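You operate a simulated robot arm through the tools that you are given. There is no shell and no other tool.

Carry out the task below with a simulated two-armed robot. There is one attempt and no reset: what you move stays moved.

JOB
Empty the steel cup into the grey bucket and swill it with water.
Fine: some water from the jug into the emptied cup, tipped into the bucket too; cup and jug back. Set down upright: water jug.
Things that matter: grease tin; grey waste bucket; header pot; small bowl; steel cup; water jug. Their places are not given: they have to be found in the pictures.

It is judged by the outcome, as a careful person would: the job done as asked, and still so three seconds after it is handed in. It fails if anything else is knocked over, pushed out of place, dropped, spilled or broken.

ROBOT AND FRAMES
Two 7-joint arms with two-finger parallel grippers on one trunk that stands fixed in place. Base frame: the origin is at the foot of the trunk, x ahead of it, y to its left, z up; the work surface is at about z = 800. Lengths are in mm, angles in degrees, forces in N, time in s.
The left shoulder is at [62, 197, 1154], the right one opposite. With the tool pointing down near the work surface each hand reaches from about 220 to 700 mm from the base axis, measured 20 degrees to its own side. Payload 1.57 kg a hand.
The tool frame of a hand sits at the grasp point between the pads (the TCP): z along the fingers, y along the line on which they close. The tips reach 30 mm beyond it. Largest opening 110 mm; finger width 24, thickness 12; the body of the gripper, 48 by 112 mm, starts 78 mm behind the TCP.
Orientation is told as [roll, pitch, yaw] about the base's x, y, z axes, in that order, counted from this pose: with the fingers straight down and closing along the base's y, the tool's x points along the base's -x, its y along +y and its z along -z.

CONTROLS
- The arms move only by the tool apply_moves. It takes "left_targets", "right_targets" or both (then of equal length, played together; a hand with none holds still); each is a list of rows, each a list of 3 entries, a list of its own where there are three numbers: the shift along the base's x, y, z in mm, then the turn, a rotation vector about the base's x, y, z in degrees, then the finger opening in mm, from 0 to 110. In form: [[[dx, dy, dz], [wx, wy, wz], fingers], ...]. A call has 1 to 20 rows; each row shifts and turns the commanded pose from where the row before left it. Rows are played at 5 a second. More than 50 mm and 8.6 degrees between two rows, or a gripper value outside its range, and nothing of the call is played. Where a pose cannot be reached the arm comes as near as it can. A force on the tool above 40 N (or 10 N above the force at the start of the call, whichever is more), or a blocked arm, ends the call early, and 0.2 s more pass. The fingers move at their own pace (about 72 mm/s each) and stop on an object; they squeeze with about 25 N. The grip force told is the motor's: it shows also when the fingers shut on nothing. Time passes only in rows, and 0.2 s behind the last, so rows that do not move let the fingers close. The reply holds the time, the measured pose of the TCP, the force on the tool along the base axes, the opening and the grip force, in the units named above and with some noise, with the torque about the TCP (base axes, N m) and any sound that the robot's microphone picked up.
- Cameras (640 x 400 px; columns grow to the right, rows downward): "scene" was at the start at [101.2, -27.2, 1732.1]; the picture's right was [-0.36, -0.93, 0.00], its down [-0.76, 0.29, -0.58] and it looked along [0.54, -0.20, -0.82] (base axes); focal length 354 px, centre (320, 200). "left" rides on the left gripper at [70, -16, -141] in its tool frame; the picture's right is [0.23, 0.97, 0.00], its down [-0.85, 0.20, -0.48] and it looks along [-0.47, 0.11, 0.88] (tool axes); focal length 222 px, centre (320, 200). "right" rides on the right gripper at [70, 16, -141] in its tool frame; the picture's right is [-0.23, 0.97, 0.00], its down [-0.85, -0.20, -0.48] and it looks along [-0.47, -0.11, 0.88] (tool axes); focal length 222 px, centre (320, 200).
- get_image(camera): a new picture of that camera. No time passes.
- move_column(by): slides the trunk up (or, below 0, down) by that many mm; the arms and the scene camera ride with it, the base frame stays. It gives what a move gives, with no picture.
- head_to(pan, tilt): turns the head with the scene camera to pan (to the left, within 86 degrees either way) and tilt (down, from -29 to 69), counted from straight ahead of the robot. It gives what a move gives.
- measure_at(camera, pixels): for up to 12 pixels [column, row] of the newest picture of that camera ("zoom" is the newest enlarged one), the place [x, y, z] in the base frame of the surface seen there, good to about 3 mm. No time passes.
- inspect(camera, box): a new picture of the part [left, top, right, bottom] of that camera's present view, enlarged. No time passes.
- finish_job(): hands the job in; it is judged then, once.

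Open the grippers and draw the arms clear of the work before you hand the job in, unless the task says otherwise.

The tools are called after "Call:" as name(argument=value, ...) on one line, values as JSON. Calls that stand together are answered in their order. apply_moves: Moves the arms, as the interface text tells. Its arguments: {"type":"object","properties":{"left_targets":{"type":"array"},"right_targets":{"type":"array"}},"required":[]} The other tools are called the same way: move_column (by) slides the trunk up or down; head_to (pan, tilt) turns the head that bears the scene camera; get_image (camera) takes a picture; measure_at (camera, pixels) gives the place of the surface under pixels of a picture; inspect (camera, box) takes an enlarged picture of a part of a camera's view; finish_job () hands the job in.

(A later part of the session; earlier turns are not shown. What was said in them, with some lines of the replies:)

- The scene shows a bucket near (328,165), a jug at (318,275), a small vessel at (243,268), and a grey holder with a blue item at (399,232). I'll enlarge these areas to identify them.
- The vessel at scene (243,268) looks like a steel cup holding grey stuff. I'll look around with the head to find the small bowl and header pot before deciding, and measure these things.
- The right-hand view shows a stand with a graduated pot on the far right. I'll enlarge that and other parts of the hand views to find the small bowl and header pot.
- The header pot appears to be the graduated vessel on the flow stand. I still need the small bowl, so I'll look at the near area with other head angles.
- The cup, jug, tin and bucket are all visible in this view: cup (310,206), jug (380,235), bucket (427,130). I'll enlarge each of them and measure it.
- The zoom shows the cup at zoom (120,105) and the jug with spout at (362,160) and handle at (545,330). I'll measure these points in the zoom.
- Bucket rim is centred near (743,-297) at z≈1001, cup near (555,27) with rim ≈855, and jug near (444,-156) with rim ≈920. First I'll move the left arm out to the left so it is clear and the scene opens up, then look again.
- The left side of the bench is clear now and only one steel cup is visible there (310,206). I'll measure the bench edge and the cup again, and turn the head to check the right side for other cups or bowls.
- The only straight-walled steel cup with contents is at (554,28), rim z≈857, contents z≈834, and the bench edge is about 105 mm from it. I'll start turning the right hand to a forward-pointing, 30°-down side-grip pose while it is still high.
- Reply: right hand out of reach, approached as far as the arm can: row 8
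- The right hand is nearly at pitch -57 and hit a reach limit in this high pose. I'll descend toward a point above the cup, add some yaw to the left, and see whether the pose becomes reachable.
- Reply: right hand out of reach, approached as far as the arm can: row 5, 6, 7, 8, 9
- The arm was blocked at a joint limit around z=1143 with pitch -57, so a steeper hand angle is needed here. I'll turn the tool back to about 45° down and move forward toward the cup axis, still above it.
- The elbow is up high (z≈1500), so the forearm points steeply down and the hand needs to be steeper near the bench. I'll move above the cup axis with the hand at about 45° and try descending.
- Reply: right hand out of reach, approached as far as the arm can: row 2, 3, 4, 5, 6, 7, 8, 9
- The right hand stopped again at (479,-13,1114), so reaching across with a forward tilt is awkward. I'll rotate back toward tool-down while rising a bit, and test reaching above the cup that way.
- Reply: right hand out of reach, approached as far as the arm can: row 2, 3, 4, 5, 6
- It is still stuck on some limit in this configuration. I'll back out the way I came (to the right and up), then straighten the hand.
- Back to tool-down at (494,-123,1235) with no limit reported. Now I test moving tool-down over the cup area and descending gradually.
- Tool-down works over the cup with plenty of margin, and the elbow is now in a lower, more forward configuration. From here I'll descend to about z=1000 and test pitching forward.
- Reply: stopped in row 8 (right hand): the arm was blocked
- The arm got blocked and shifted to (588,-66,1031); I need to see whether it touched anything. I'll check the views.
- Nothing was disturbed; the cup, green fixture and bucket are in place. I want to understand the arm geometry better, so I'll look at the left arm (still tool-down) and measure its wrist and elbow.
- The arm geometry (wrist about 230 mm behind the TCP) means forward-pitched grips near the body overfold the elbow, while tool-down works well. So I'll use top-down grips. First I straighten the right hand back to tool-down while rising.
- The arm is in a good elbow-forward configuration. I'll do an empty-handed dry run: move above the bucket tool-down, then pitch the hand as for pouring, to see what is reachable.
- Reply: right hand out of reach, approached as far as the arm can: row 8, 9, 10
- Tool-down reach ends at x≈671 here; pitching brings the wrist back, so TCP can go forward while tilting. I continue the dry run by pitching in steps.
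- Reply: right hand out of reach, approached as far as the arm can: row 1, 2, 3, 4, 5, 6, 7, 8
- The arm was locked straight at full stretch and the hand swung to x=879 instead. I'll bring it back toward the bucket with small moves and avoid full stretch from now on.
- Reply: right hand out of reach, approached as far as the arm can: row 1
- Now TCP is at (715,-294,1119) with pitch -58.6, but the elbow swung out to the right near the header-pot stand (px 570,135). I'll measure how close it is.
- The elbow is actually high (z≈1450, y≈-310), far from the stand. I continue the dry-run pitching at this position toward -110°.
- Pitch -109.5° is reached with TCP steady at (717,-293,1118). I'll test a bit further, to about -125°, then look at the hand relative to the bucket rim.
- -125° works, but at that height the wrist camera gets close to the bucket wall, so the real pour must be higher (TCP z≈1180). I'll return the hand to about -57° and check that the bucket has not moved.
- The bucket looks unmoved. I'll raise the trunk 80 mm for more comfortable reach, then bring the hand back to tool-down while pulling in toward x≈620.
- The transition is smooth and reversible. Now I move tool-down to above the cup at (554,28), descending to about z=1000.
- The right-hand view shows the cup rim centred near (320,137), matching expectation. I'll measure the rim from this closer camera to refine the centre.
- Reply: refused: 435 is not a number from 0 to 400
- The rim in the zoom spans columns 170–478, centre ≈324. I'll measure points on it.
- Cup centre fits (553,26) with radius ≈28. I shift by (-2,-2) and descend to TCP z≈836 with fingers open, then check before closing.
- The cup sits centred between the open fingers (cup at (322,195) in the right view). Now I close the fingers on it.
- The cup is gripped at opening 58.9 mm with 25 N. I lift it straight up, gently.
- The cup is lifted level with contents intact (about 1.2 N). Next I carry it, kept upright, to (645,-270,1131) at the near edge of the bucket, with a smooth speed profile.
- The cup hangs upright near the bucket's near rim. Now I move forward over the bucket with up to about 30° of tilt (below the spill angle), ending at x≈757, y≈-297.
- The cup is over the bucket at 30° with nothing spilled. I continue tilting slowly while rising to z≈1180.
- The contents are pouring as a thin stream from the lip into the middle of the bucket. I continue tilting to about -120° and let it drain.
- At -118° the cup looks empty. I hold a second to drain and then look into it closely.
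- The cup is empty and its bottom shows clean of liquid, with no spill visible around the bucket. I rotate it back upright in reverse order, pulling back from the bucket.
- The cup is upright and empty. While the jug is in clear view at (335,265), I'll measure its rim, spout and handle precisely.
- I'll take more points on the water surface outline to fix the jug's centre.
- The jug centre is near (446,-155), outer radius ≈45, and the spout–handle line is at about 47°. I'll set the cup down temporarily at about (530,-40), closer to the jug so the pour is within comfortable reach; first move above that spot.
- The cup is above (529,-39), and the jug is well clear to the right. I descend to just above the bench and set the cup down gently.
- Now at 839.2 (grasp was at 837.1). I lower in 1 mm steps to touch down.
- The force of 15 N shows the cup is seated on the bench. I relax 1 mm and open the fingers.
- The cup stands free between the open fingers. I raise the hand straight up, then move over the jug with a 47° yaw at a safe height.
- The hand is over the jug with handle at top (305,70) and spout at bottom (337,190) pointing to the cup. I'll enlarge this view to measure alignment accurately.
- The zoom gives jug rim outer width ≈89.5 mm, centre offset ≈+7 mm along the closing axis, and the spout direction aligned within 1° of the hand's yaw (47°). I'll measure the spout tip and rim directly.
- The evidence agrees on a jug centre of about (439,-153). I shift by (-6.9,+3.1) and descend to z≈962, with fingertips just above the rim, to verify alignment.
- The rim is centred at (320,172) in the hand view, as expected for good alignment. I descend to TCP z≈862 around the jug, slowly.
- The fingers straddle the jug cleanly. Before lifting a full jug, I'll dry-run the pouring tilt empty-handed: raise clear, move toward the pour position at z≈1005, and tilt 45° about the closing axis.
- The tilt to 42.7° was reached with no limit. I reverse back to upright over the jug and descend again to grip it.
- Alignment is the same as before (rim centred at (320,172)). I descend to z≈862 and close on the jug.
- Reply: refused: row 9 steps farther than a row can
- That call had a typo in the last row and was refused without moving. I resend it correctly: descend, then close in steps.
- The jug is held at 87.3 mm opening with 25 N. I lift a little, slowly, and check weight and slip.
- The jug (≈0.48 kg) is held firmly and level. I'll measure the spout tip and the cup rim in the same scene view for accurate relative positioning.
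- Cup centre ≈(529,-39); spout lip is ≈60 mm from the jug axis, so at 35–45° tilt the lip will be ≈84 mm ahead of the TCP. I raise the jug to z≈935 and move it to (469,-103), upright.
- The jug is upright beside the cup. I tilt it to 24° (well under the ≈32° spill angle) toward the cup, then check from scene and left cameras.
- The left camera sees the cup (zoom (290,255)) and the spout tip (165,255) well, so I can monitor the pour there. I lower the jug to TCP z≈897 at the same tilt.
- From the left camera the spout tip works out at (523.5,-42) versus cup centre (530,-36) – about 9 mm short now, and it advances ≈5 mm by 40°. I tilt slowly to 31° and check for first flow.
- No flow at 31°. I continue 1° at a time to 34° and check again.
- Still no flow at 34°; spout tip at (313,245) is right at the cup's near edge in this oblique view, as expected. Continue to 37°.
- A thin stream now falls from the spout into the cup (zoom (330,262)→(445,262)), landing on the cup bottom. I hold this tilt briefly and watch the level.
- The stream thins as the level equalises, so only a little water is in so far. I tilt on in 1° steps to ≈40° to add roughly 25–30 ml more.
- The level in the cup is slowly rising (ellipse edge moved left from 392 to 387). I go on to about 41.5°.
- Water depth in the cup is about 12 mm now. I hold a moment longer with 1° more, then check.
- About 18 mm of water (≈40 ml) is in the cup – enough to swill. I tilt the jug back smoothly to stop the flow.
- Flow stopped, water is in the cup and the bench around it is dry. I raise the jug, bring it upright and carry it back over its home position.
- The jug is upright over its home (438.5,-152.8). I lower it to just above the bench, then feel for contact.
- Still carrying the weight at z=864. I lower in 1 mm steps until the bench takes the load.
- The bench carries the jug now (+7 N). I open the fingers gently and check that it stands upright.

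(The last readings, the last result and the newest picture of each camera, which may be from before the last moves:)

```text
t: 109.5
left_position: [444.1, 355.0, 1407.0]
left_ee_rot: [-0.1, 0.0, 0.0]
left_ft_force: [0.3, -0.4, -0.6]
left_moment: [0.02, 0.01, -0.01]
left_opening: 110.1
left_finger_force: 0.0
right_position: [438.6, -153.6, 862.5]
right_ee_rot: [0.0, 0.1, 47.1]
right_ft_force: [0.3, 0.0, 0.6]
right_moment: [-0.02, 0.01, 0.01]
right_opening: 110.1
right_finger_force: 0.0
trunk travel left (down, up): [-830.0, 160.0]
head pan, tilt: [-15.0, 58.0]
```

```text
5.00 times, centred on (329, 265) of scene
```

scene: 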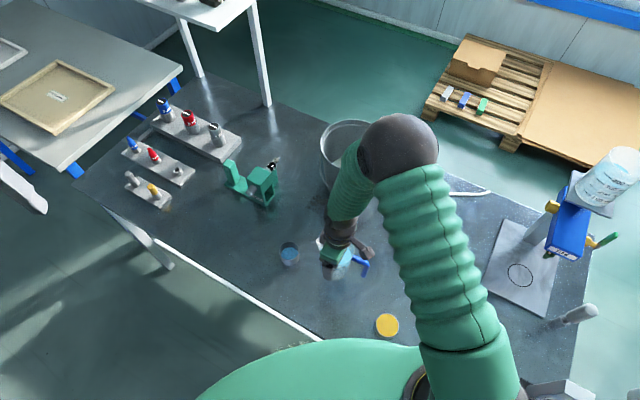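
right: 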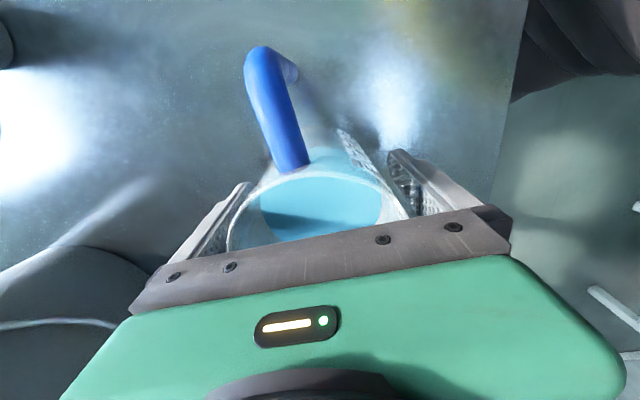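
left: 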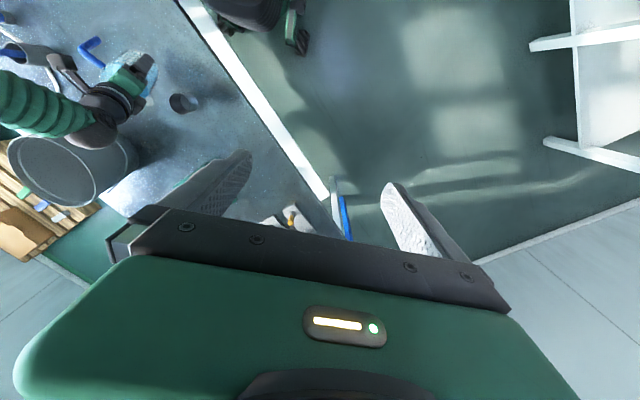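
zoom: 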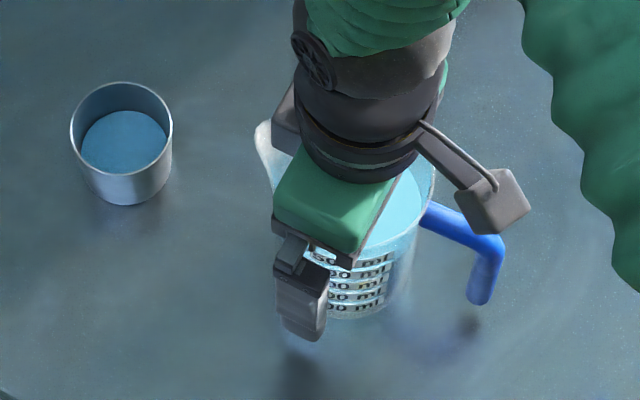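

The jug stands upright at its original spot, released. I raise the hand straight up off the jug, then go back above the cup with yaw 0.

Call:
apply_moves(right_targets=[[[0, 0, 6], [0, 0, 0], 110], [[0, 0, 15], [0, 0, 0], 110], [[0, 0, 20], [0, 0, 0], 110], [[0, 0, 25], [0, 0, 0], 110], [[0, 0, 30], [0, 0, 0], 110], [[0, 0, 30], [0, 0, 0], 110], [[0, 0, 20], [0, 0, 0], 110], [[14, 18, 0], [0, 0, -7], 110], [[15, 20, 0], [0, 0, -8], 110], [[15, 20, 0], [0, 0, -8], 110], [[15, 20, 0], [0, 0, -8], 110], [[15, 19, 0], [0, 0, -8], 110], [[15.5, 17, 0], [0, 0, -8], 110]])

Call:
get_image(camera="right")

Call:
get_image(camera="scene")

```text
t: 112.3
left_position: [444.4, 357.3, 1404.7]
left_ee_rot: [0.0, 0.0, 0.0]
left_ft_force: [0.4, -0.1, -0.3]
left_moment: [0.01, 0.0, 0.0]
left_opening: 109.7
left_finger_force: 0.0
right_position: [529.0, -37.4, 1007.8]
right_ee_rot: [-0.1, 0.2, -0.1]
right_ft_force: [-0.2, 0.4, 0.4]
right_moment: [-0.02, 0.0, 0.01]
right_opening: 109.7
right_finger_force: 0.0
trunk travel left (down, up): [-830.0, 160.0]
head pan, tilt: [-15.0, 58.0]
```

```text
taken
```

right: 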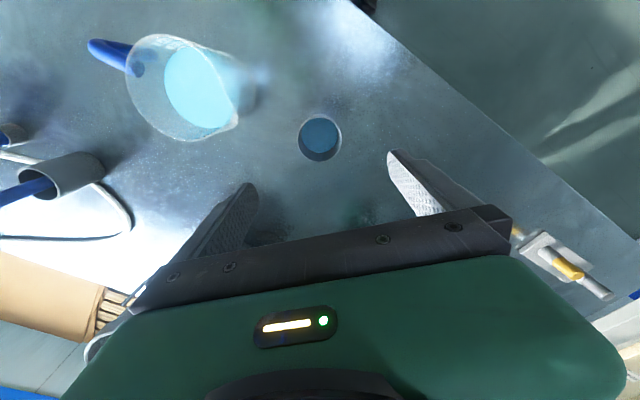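

```text
taken
```

scene: 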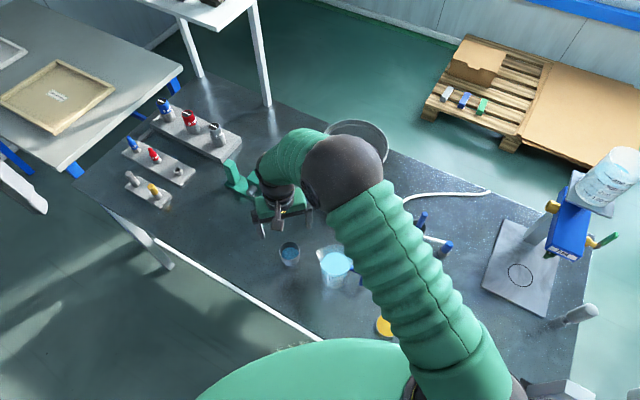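

The cup with water is centred at (320,139) in the hand view, as expected. I shift (-1,-1), descend to z≈838 and close on it.

Call:
apply_moves(right_targets=[[[-1, -1.2, -15], [0, 0, 0], 110], [[0, 0, -30], [0, 0, 0], 110], [[0, 0, -30], [0, 0, 0], 110], [[0, 0, -30], [0, 0, 0], 110], [[0, 0, -28], [0, 0, 0], 110], [[0, 0, -20], [0, 0, 0], 110], [[0, 0, -12], [0, 0, 0], 110], [[0, 0, -5], [0, 0, 0], 110], [[0, 0, 0], [0, 0, 0], 85], [[0, 0, 0], [0, 0, 0], 66], [[0, 0, 0], [0, 0, 0], 56], [[0, 0, 0], [0, 0, 0], 46], [[0, 0, 0], [0, 0, 0], 40], [[0, 0, 0], [0, 0, 0], 40]])

Call:
get_image(camera="right")

```text
t: 115.3
left_position: [444.1, 356.2, 1406.8]
left_ee_rot: [0.0, 0.1, -0.1]
left_ft_force: [-0.1, 0.1, 1.1]
left_moment: [-0.03, -0.01, -0.02]
left_opening: 110.2
left_finger_force: 0.1
right_position: [527.2, -40.4, 838.0]
right_ee_rot: [0.0, 0.1, 0.0]
right_ft_force: [0.2, 0.6, -0.5]
right_moment: [0.01, 0.03, 0.01]
right_opening: 58.7
right_finger_force: 25.2
trunk travel left (down, up): [-830.0, 160.0]
head pan, tilt: [-15.0, 58.0]
```

```text
taken
```

right: 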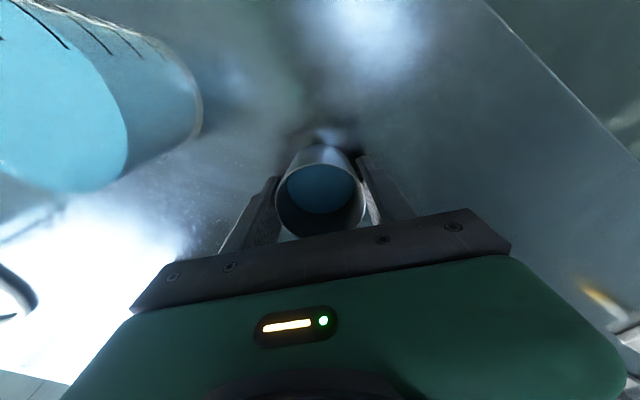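

The cup is gripped with water inside. I lift it straight up gently.

Call:
apply_moves(right_targets=[[[0, 0, 4], [0, 0, 0], 40], [[0, 0, 8], [0, 0, 0], 40], [[0, 0, 14], [0, 0, 0], 40], [[0, 0, 20], [0, 0, 0], 40], [[0, 0, 24], [0, 0, 0], 40], [[0, 0, 24], [0, 0, 0], 40], [[0, 0, 24], [0, 0, 0], 40], [[0, 0, 22], [0, 0, 0], 40], [[0, 0, 14], [0, 0, 0], 40], [[0, 0, 8], [0, 0, 0], 40]])

Call:
apply_moves(right_targets=[[[4, -8, 5], [0, 0, 0], 40], [[8, -16, 10], [0, 0, 0], 40], [[10, -21, 14], [0, 0, 0], 40], [[11, -22, 14], [0, 0, 0], 40], [[11, -22, 14], [0, 0, 0], 40], [[11, -22, 14], [0, 0, 0], 40], [[11, -22, 14], [0, 0, 0], 40], [[11, -22, 14], [0, 0, 0], 40], [[11, -22, 14], [0, 0, 0], 40], [[11, -22, 10], [0, 0, 0], 40], [[10, -18, 6], [0, 0, 0], 40], [[6, -10, 2], [0, 0, 0], 40], [[4, -4, 0], [0, 0, 0], 40]])

Call:
get_image(camera="scene")

Call:
get_image(camera="right")

```text
t: 117.5
left_position: [444.0, 355.1, 1407.0]
left_ee_rot: [0.0, 0.0, 0.0]
left_ft_force: [-0.7, 0.2, 1.3]
left_moment: [0.01, -0.03, -0.01]
left_opening: 110.2
left_finger_force: 0.1
right_position: [525.8, -40.7, 1000.1]
right_ee_rot: [-0.1, 0.1, 0.0]
right_ft_force: [0.1, -0.4, -0.3]
right_moment: [-0.01, 0.03, -0.03]
right_opening: 58.8
right_finger_force: 25.2
trunk travel left (down, up): [-830.0, 160.0]
head pan, tilt: [-15.0, 58.0]
```

```text
t: 120.3
left_position: [443.4, 353.7, 1405.7]
left_ee_rot: [0.0, 0.0, 0.0]
left_ft_force: [-0.6, 0.0, 0.1]
left_moment: [0.02, 0.01, 0.01]
left_opening: 109.7
left_finger_force: 0.0
right_position: [645.7, -272.7, 1130.8]
right_ee_rot: [0.0, 0.1, 0.1]
right_ft_force: [-0.3, -0.5, -1.7]
right_moment: [0.0, -0.01, -0.03]
right_opening: 58.9
right_finger_force: 25.0
trunk travel left (down, up): [-830.0, 160.0]
head pan, tilt: [-15.0, 58.0]
```

```text
taken
```

scene: 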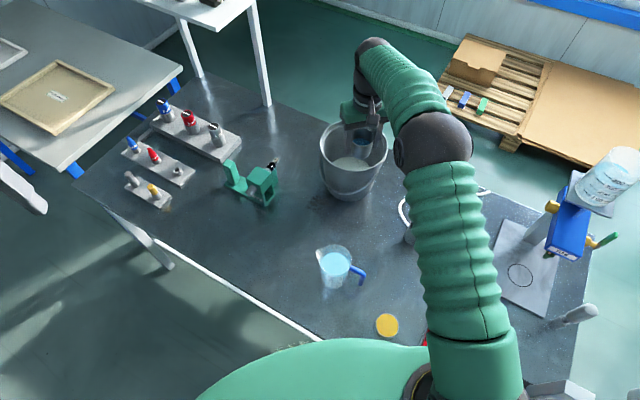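

```text
taken
```

right: 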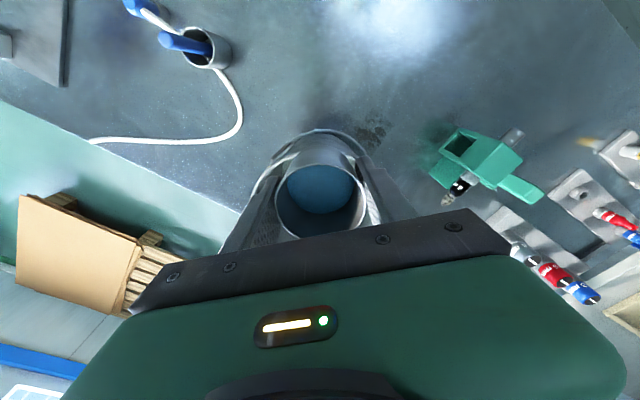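

Same hover point as before with the water in the cup. I move forward over the bucket with slight tilt, give a gentle side-to-side swirl, then start pouring slowly while rising.

Call:
apply_moves(right_targets=[[[6, -3, 0], [0, -3, 0], 40], [[12, -4, 0], [0, -5, 0], 40], [[18, -4, 0], [0, -5, 0], 40], [[18, -4, 0], [0, -5, 0], 40], [[18, -4, 0], [0, -4, 0], 40], [[18, -4, 0], [0, -4, 0], 40], [[12, -2, 0], [0, -3, 0], 40], [[8, 0, 0], [0, -1, 0], 40], [[0, 0, 0], [5, 0, 0], 40], [[0, 0, 0], [-5, 0, 0], 40], [[0, 0, 0], [-5, 0, 0], 40], [[0, 0, 0], [5, 0, 0], 40], [[0, 0, 0], [5, 0, 0], 40], [[0, 0, 0], [-5, 0, 0], 40]])

Call:
get_image(camera="right")

```text
t: 123.3
left_position: [445.2, 351.8, 1406.7]
left_ee_rot: [0.1, 0.0, 0.0]
left_ft_force: [0.2, 0.1, -0.5]
left_moment: [0.04, -0.02, -0.01]
left_opening: 110.1
left_finger_force: 0.1
right_position: [756.6, -298.6, 1130.9]
right_ee_rot: [0.1, -29.9, 0.1]
right_ft_force: [0.0, 0.8, -0.8]
right_moment: [-0.01, 0.02, 0.03]
right_opening: 58.7
right_finger_force: 25.3
trunk travel left (down, up): [-830.0, 160.0]
head pan, tilt: [-15.0, 58.0]
```

```text
taken
```

right: 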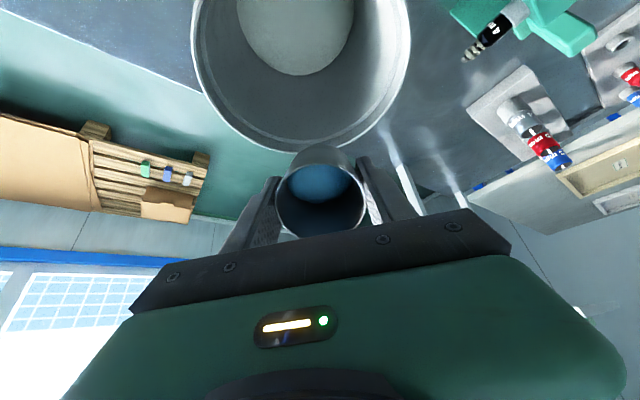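

The water is still in the cup, over the bucket. I repeat the slow pour that worked before, rising to z≈1180.

Call:
apply_moves(right_targets=[[[0, 0, 5], [0, -3, 0], 40], [[0, 0, 5], [0, -4, 0], 40], [[0, 0, 5], [0, -4, 0], 40], [[0, 0, 5], [0, -4, 0], 40], [[0, 0, 5], [0, -4, 0], 40], [[0, 0, 5], [0, -4, 0], 40], [[0, 0, 5], [0, -4, 0], 40], [[0, 0, 5], [0, -4, 0], 40], [[0, 0, 5], [0, -4, 0], 40], [[0, 0, 5], [0, -4, 0], 40]])

Call:
inspect(camera="scene", box=[280, 30, 440, 230])

Call:
apply_moves(right_targets=[[[0, 0, 0], [0, -4, 0], 40], [[0, 0, 0], [0, -4, 0], 40], [[0, 0, 0], [0, -4, 0], 40], [[0, 0, 1], [0, -4, 0], 40], [[0, 0, 1], [0, -4, 0], 40], [[0, 0, 1], [0, -4, 0], 40], [[0, 0, 1], [0, -5, 0], 40], [[0, 0, 1], [0, -5, 0], 40], [[0, 0, 1], [0, -5, 0], 40], [[0, 0, 1], [0, -5, 0], 40], [[0, 0, 1], [0, -5, 0], 40], [[0, 0, 1], [0, -4, 0], 40], [[0, 0, 1], [0, -3, 0], 40], [[0, 0, 0], [0, 0, 0], 40], [[0, 0, 0], [0, 0, 0], 40], [[0, 0, 0], [0, 0, 0], 40], [[0, 0, 0], [0, 0, 0], 40], [[0, 0, 0], [0, 0, 0], 40]])

Call:
inspect(camera="right", box=[260, 130, 388, 250])

Call:
inspect(camera="scene", box=[280, 30, 440, 230])

```text
t: 125.5
left_position: [444.1, 352.5, 1408.0]
left_ee_rot: [0.0, 0.0, 0.0]
left_ft_force: [-0.3, -0.6, 0.2]
left_moment: [0.0, -0.02, 0.01]
left_opening: 110.1
left_finger_force: 0.1
right_position: [756.3, -297.7, 1181.4]
right_ee_rot: [-0.1, -68.9, 0.2]
right_ft_force: [-0.2, -0.4, -1.2]
right_moment: [-0.01, 0.05, -0.01]
right_opening: 58.8
right_finger_force: 25.2
trunk travel left (down, up): [-830.0, 160.0]
head pan, tilt: [-15.0, 58.0]
```

```text
2.00 times, centred on (360, 130) of scene
```

zoom: 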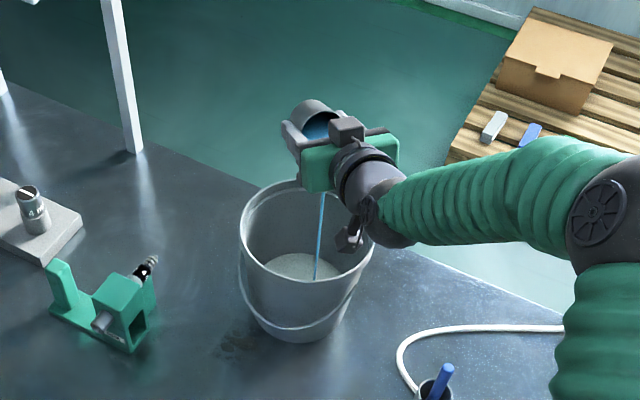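

```text
t: 129.3
left_position: [443.2, 353.4, 1406.7]
left_ee_rot: [0.1, 0.1, 0.0]
left_ft_force: [-0.4, 0.2, 0.0]
left_moment: [0.0, 0.03, 0.02]
left_opening: 109.9
left_finger_force: 0.0
right_position: [756.3, -297.6, 1191.3]
right_ee_rot: [-180.0, -55.1, 180.0]
right_ft_force: [0.6, 0.5, -0.2]
right_moment: [0.02, 0.0, 0.02]
right_opening: 58.8
right_finger_force: 25.0
trunk travel left (down, up): [-830.0, 160.0]
head pan, tilt: [-15.0, 58.0]
```

```text
3.33 times, centred on (324, 190) of right
```

zoom: 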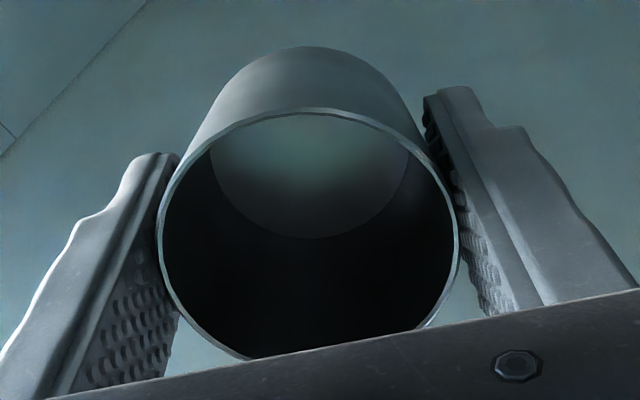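

```text
2.00 times, centred on (360, 130) of scene
```

zoom: 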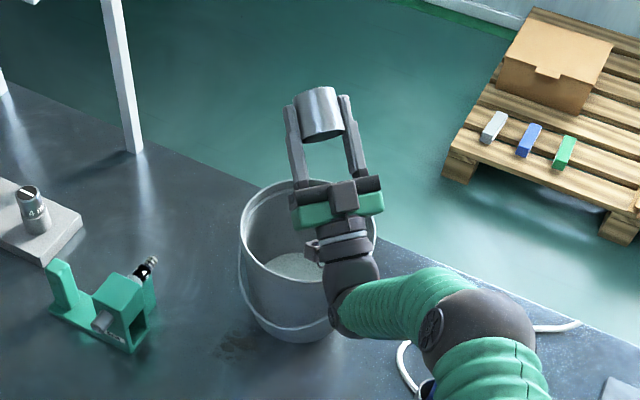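

The blue water stream went into the bucket and the cup is empty. I rotate the cup back upright the same way as before.

Call:
apply_moves(right_targets=[[[0, 0, 0], [0, 5, 0], 40], [[0, 0, 0], [0, 7.5, 0], 40], [[0, 0, 0], [0, 7.5, 0], 40], [[0, 0, 0], [0, 7.5, 0], 40], [[0, 0, 0], [0, 7.5, 0], 40], [[0, 0, 0], [0, 7.5, 0], 40], [[0, 0, 0], [0, 7.5, 0], 40], [[0, 0, -8], [0, 7.5, 0], 40], [[0, 0, -10], [0, 7.5, 0], 40], [[0, 0, -10], [0, 7.5, 0], 40], [[-5, 0, -10], [0, 7.5, 0], 40], [[-12, 3, -5], [0, 7.5, 0], 40], [[-18, 4, 0], [0, 7.5, 0], 40], [[-20, 4, 0], [0, 7.5, 0], 40], [[-20, 4, 0], [0, 7.5, 0], 40], [[-20, 4, 0], [0, 7.5, 0], 40], [[-12, 4, 0], [0, 7.5, 0], 40]])

Call:
get_image(camera="scene")

```text
t: 132.9
left_position: [444.5, 354.9, 1406.0]
left_ee_rot: [0.0, 0.0, 0.0]
left_ft_force: [0.3, 0.3, -0.3]
left_moment: [0.01, 0.02, 0.0]
left_opening: 109.8
left_finger_force: 0.0
right_position: [651.2, -273.7, 1148.3]
right_ee_rot: [0.1, 0.2, 0.1]
right_ft_force: [-0.3, -0.1, -1.2]
right_moment: [0.01, 0.04, 0.01]
right_opening: 58.8
right_finger_force: 25.2
trunk travel left (down, up): [-830.0, 160.0]
head pan, tilt: [-15.0, 58.0]
```

```text
taken
```

scene: 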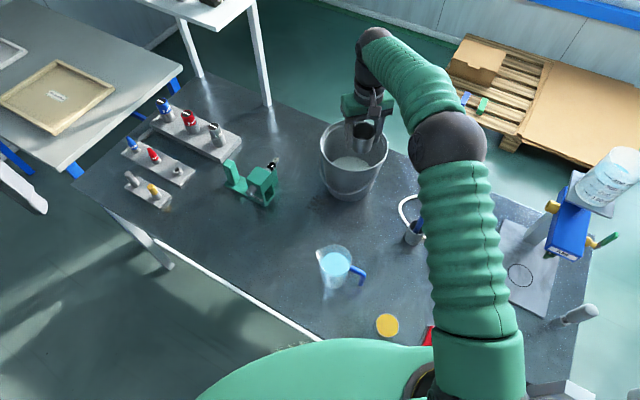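

The cup is upright, empty. I carry it back above its original place at (551.4,25.2).

Call:
apply_moves(right_targets=[[[-3, 8, 0], [0, 0, 0], 40], [[-6, 16, -5], [0, 0, 0], 40], [[-8, 25, -13], [0, 0, 0], 40], [[-8, 25, -13], [0, 0, 0], 40], [[-8, 25, -13], [0, 0, 0], 40], [[-8, 25, -13], [0, 0, 0], 40], [[-8, 25, -13], [0, 0, 0], 40], [[-8, 25, -13], [0, 0, 0], 40], [[-8, 25, -13], [0, 0, 0], 40], [[-8, 25, -13], [0, 0, 0], 40], [[-8, 25, -13], [0, 0, 0], 40], [[-8, 25, -13], [0, 0, 0], 40], [[-6, 16, -8], [0, 0, 0], 40], [[-4, 8, -5], [0, 0, 0], 40], [[-0.9, 0.5, 0], [0, 0, 0], 40]])

Call:
apply_moves(right_targets=[[[0, 0, -15], [0, 0, 0], 40], [[0, 0, -25], [0, 0, 0], 40], [[0, 0, -30], [0, 0, 0], 40], [[0, 0, -30], [0, 0, 0], 40], [[0, 0, -25], [0, 0, 0], 40], [[0, 0, -16], [0, 0, 0], 40], [[0, 0, -10], [0, 0, 0], 40], [[0, 0, -4], [0, 0, 0], 40], [[0, 0, 0], [0, 0, 0], 40]])

```text
t: 136.2
left_position: [444.2, 356.3, 1406.4]
left_ee_rot: [0.0, 0.0, 0.0]
left_ft_force: [-0.2, 0.2, 0.7]
left_moment: [0.02, -0.01, -0.02]
left_opening: 110.1
left_finger_force: 0.1
right_position: [549.3, 25.4, 1000.9]
right_ee_rot: [0.0, 0.0, 0.1]
right_ft_force: [-0.4, -0.1, -1.1]
right_moment: [-0.02, 0.02, 0.01]
right_opening: 58.7
right_finger_force: 25.3
trunk travel left (down, up): [-830.0, 160.0]
head pan, tilt: [-15.0, 58.0]
```

```text
t: 138.2
left_position: [443.6, 354.6, 1406.2]
left_ee_rot: [0.0, 0.0, 0.0]
left_ft_force: [0.4, 0.1, -0.9]
left_moment: [-0.03, 0.0, 0.0]
left_opening: 110.1
left_finger_force: 0.1
right_position: [548.5, 25.3, 845.0]
right_ee_rot: [-0.1, 0.1, 0.1]
right_ft_force: [0.0, 0.0, -0.6]
right_moment: [-0.02, 0.03, 0.01]
right_opening: 58.7
right_finger_force: 25.3
trunk travel left (down, up): [-830.0, 160.0]
head pan, tilt: [-15.0, 58.0]
```

Close to the bench at z=845, x is about 2.5 mm short of the original. I correct x and lower gradually to touch down (expected at ≈838).

Call:
apply_moves(right_targets=[[[2.4, 0, -2], [0, 0, 0], 40], [[0, 0, -2], [0, 0, 0], 40], [[0, 0, -1.5], [0, 0, 0], 40], [[0, 0, 0], [0, 0, 0], 40]])

Call:
apply_moves(right_targets=[[[0, 0, -1], [0, 0, 0], 40], [[0, 0, 0], [0, 0, 0], 40]])

```text
t: 139.2
left_position: [443.3, 354.6, 1406.5]
left_ee_rot: [0.0, 0.0, 0.0]
left_ft_force: [-0.4, 0.4, -0.6]
left_moment: [0.02, 0.04, 0.0]
left_opening: 110.3
left_finger_force: 0.0
right_position: [551.4, 24.7, 841.2]
right_ee_rot: [-0.1, 0.1, 0.1]
right_ft_force: [-0.4, -0.4, 3.0]
right_moment: [-0.12, -0.04, -0.03]
right_opening: 58.7
right_finger_force: 24.9
trunk travel left (down, up): [-830.0, 160.0]
head pan, tilt: [-15.0, 58.0]
```

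```text
t: 139.8
left_position: [444.0, 355.9, 1407.3]
left_ee_rot: [0.0, -0.1, 0.0]
left_ft_force: [-0.9, -0.8, 0.7]
left_moment: [0.01, 0.02, -0.01]
left_opening: 109.8
left_finger_force: 0.1
right_position: [549.7, 25.8, 840.1]
right_ee_rot: [-0.1, 0.0, 0.1]
right_ft_force: [-1.1, -0.4, 10.3]
right_moment: [-0.19, 0.02, -0.04]
right_opening: 58.9
right_finger_force: 24.6
trunk travel left (down, up): [-830.0, 160.0]
head pan, tilt: [-15.0, 58.0]
```

The bench takes the load (10 N). I ease up slightly and open the fingers.

Call:
apply_moves(right_targets=[[[0, 0, 0.5], [0, 0, 0], 50], [[0, 0, 0], [0, 0, 0], 62], [[0, 0, 0], [0, 0, 0], 72], [[0, 0, 0], [0, 0, 0], 90], [[0, 0, 0], [0, 0, 0], 110], [[0, 0, 0], [0, 0, 0], 110]])

Call:
get_image(camera="right")

```text
t: 141.2
left_position: [444.7, 354.2, 1406.0]
left_ee_rot: [0.0, 0.0, 0.1]
left_ft_force: [0.2, -0.2, -0.2]
left_moment: [-0.01, -0.01, 0.02]
left_opening: 110.3
left_finger_force: 0.0
right_position: [551.6, 24.3, 839.5]
right_ee_rot: [-0.2, 0.1, 0.1]
right_ft_force: [-0.4, 0.9, 0.8]
right_moment: [-0.01, 0.02, -0.04]
right_opening: 110.1
right_finger_force: 0.1
trunk travel left (down, up): [-830.0, 160.0]
head pan, tilt: [-15.0, 58.0]
```

```text
taken
```

right: 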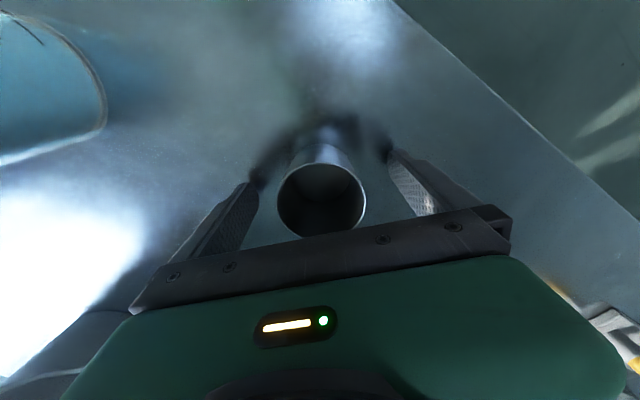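

The cup stands free at its original place. I raise the hand straight up and then retreat to the right and back, clear of the work.

Call:
apply_moves(right_targets=[[[0, 0, 8], [0, 0, 0], 110], [[0, 0, 20], [0, 0, 0], 110], [[0, 0, 30], [0, 0, 0], 110], [[0, 0, 35], [0, 0, 0], 110], [[0, 0, 40], [0, 0, 0], 110], [[0, 0, 40], [0, 0, 0], 110], [[0, 0, 40], [0, 0, 0], 110], [[0, -10, 40], [0, 0, 0], 110], [[0, -25, 40], [0, 0, 0], 110], [[-5, -35, 30], [0, 0, 0], 110], [[-10, -35, 25], [0, 0, 0], 110], [[-15, -35, 15], [0, 0, 0], 110], [[-15, -35, 10], [0, 0, 0], 110], [[-15, -35, 0], [0, 0, 0], 110], [[-15, -35, 0], [0, 0, 0], 110], [[-15, -30, 0], [0, 0, 0], 110]])

Call:
get_image(camera="scene")

```text
t: 144.6
left_position: [442.9, 353.3, 1408.1]
left_ee_rot: [0.1, -0.1, 0.0]
left_ft_force: [0.0, -0.1, 0.1]
left_moment: [0.01, -0.03, 0.0]
left_opening: 110.0
left_finger_force: 0.1
right_position: [460.4, -252.9, 1213.4]
right_ee_rot: [0.0, 0.0, 0.1]
right_ft_force: [0.5, 0.2, -1.2]
right_moment: [-0.02, -0.01, 0.01]
right_opening: 110.1
right_finger_force: 0.0
trunk travel left (down, up): [-830.0, 160.0]
head pan, tilt: [-15.0, 58.0]
```

```text
taken
```

scene: 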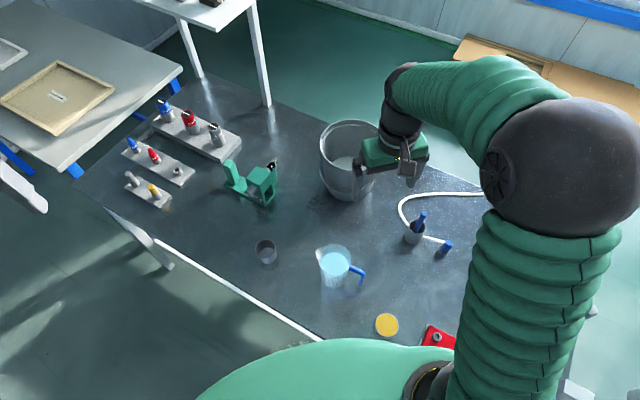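

All items look in place: cup (265,252), jug (333,267), bucket (348,160), tin (387,325). I move the hand up to near its starting pose and then inspect the bench for spills.

Call:
apply_moves(right_targets=[[[-10, 0, 20], [0, 0, 0], 110], [[-15, 0, 30], [0, 0, 0], 110], [[-20, 0, 30], [0, 0, 0], 110], [[-20, 0, 20], [0, 0, 0], 110], [[-15, 0, 10], [0, 0, 0], 110], [[0, 0, 0], [0, 0, 0], 110]])

Call:
inspect(camera="scene", box=[225, 215, 385, 315])

Call:
inspect(camera="scene", box=[290, 100, 450, 220])

Call:
measure_at(camera="scene", pixels=[[257, 250], [275, 250], [266, 243], [320, 262], [333, 262]])

```text
t: 145.9
left_position: [443.8, 354.3, 1407.6]
left_ee_rot: [0.0, 0.0, 0.0]
left_ft_force: [0.3, 0.1, -0.9]
left_moment: [-0.02, -0.02, 0.01]
left_opening: 110.1
left_finger_force: 0.1
right_position: [382.9, -250.1, 1322.4]
right_ee_rot: [-0.1, 0.1, 0.1]
right_ft_force: [0.2, 0.7, 0.0]
right_moment: [0.01, -0.01, -0.02]
right_opening: 110.0
right_finger_force: 0.1
trunk travel left (down, up): [-830.0, 160.0]
head pan, tilt: [-15.0, 58.0]
```

```text
4.00 times, centred on (305, 265) of scene
```

zoom: 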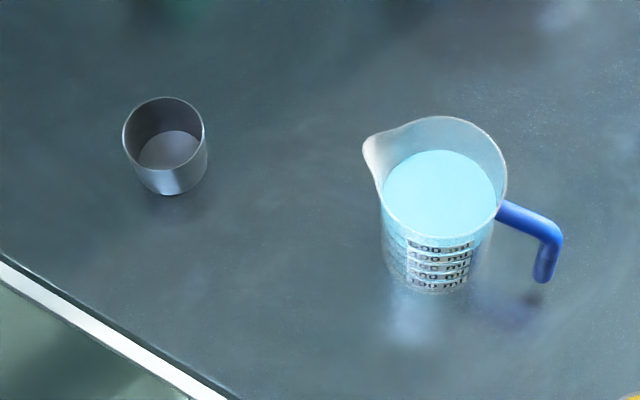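

```text
3.33 times, centred on (370, 160) of scene
```

zoom: 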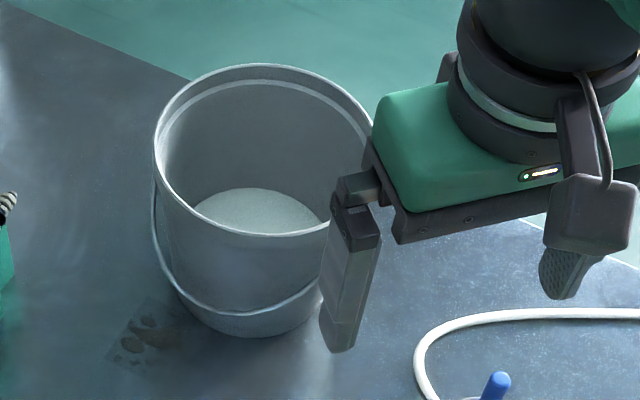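

```text
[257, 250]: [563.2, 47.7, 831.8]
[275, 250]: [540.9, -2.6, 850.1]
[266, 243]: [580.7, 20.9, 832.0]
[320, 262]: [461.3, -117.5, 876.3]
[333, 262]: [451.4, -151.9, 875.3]
```

The cup is empty and upright in its place, and the jug stands upright at home. The bench is dry; the stain by the bucket was there at the start. Both grippers are open and clear, so I hand the job in.

Call:
finish_job()

```text
The job is handed in.
```

The steel cup has been emptied into the grey bucket and swilled, and the job is handed in. I poured roughly 40 ml of water from the jug into the emptied cup and tipped that into the bucket too.

- **Cup:** It is empty and upright, back within a few millimetres of where it started. I stood it nearer the jug while pouring the water.
- **Jug:** It is upright and released at its original spot, with most of its water still in it.
- **Bench:** I saw no spills. The brownish spots by the bucket were there at the start. Nothing looked knocked or moved.
- **Arms:** Both grippers are open and clear of the work. The trunk is still 80 mm above its starting height.

During an early trial with the hand empty, the right arm stopped once as blocked. The pictures showed it had touched nothing. I never found the small bowl, but the only straight-sided steel vessel with contents was the one I treated as the cup.
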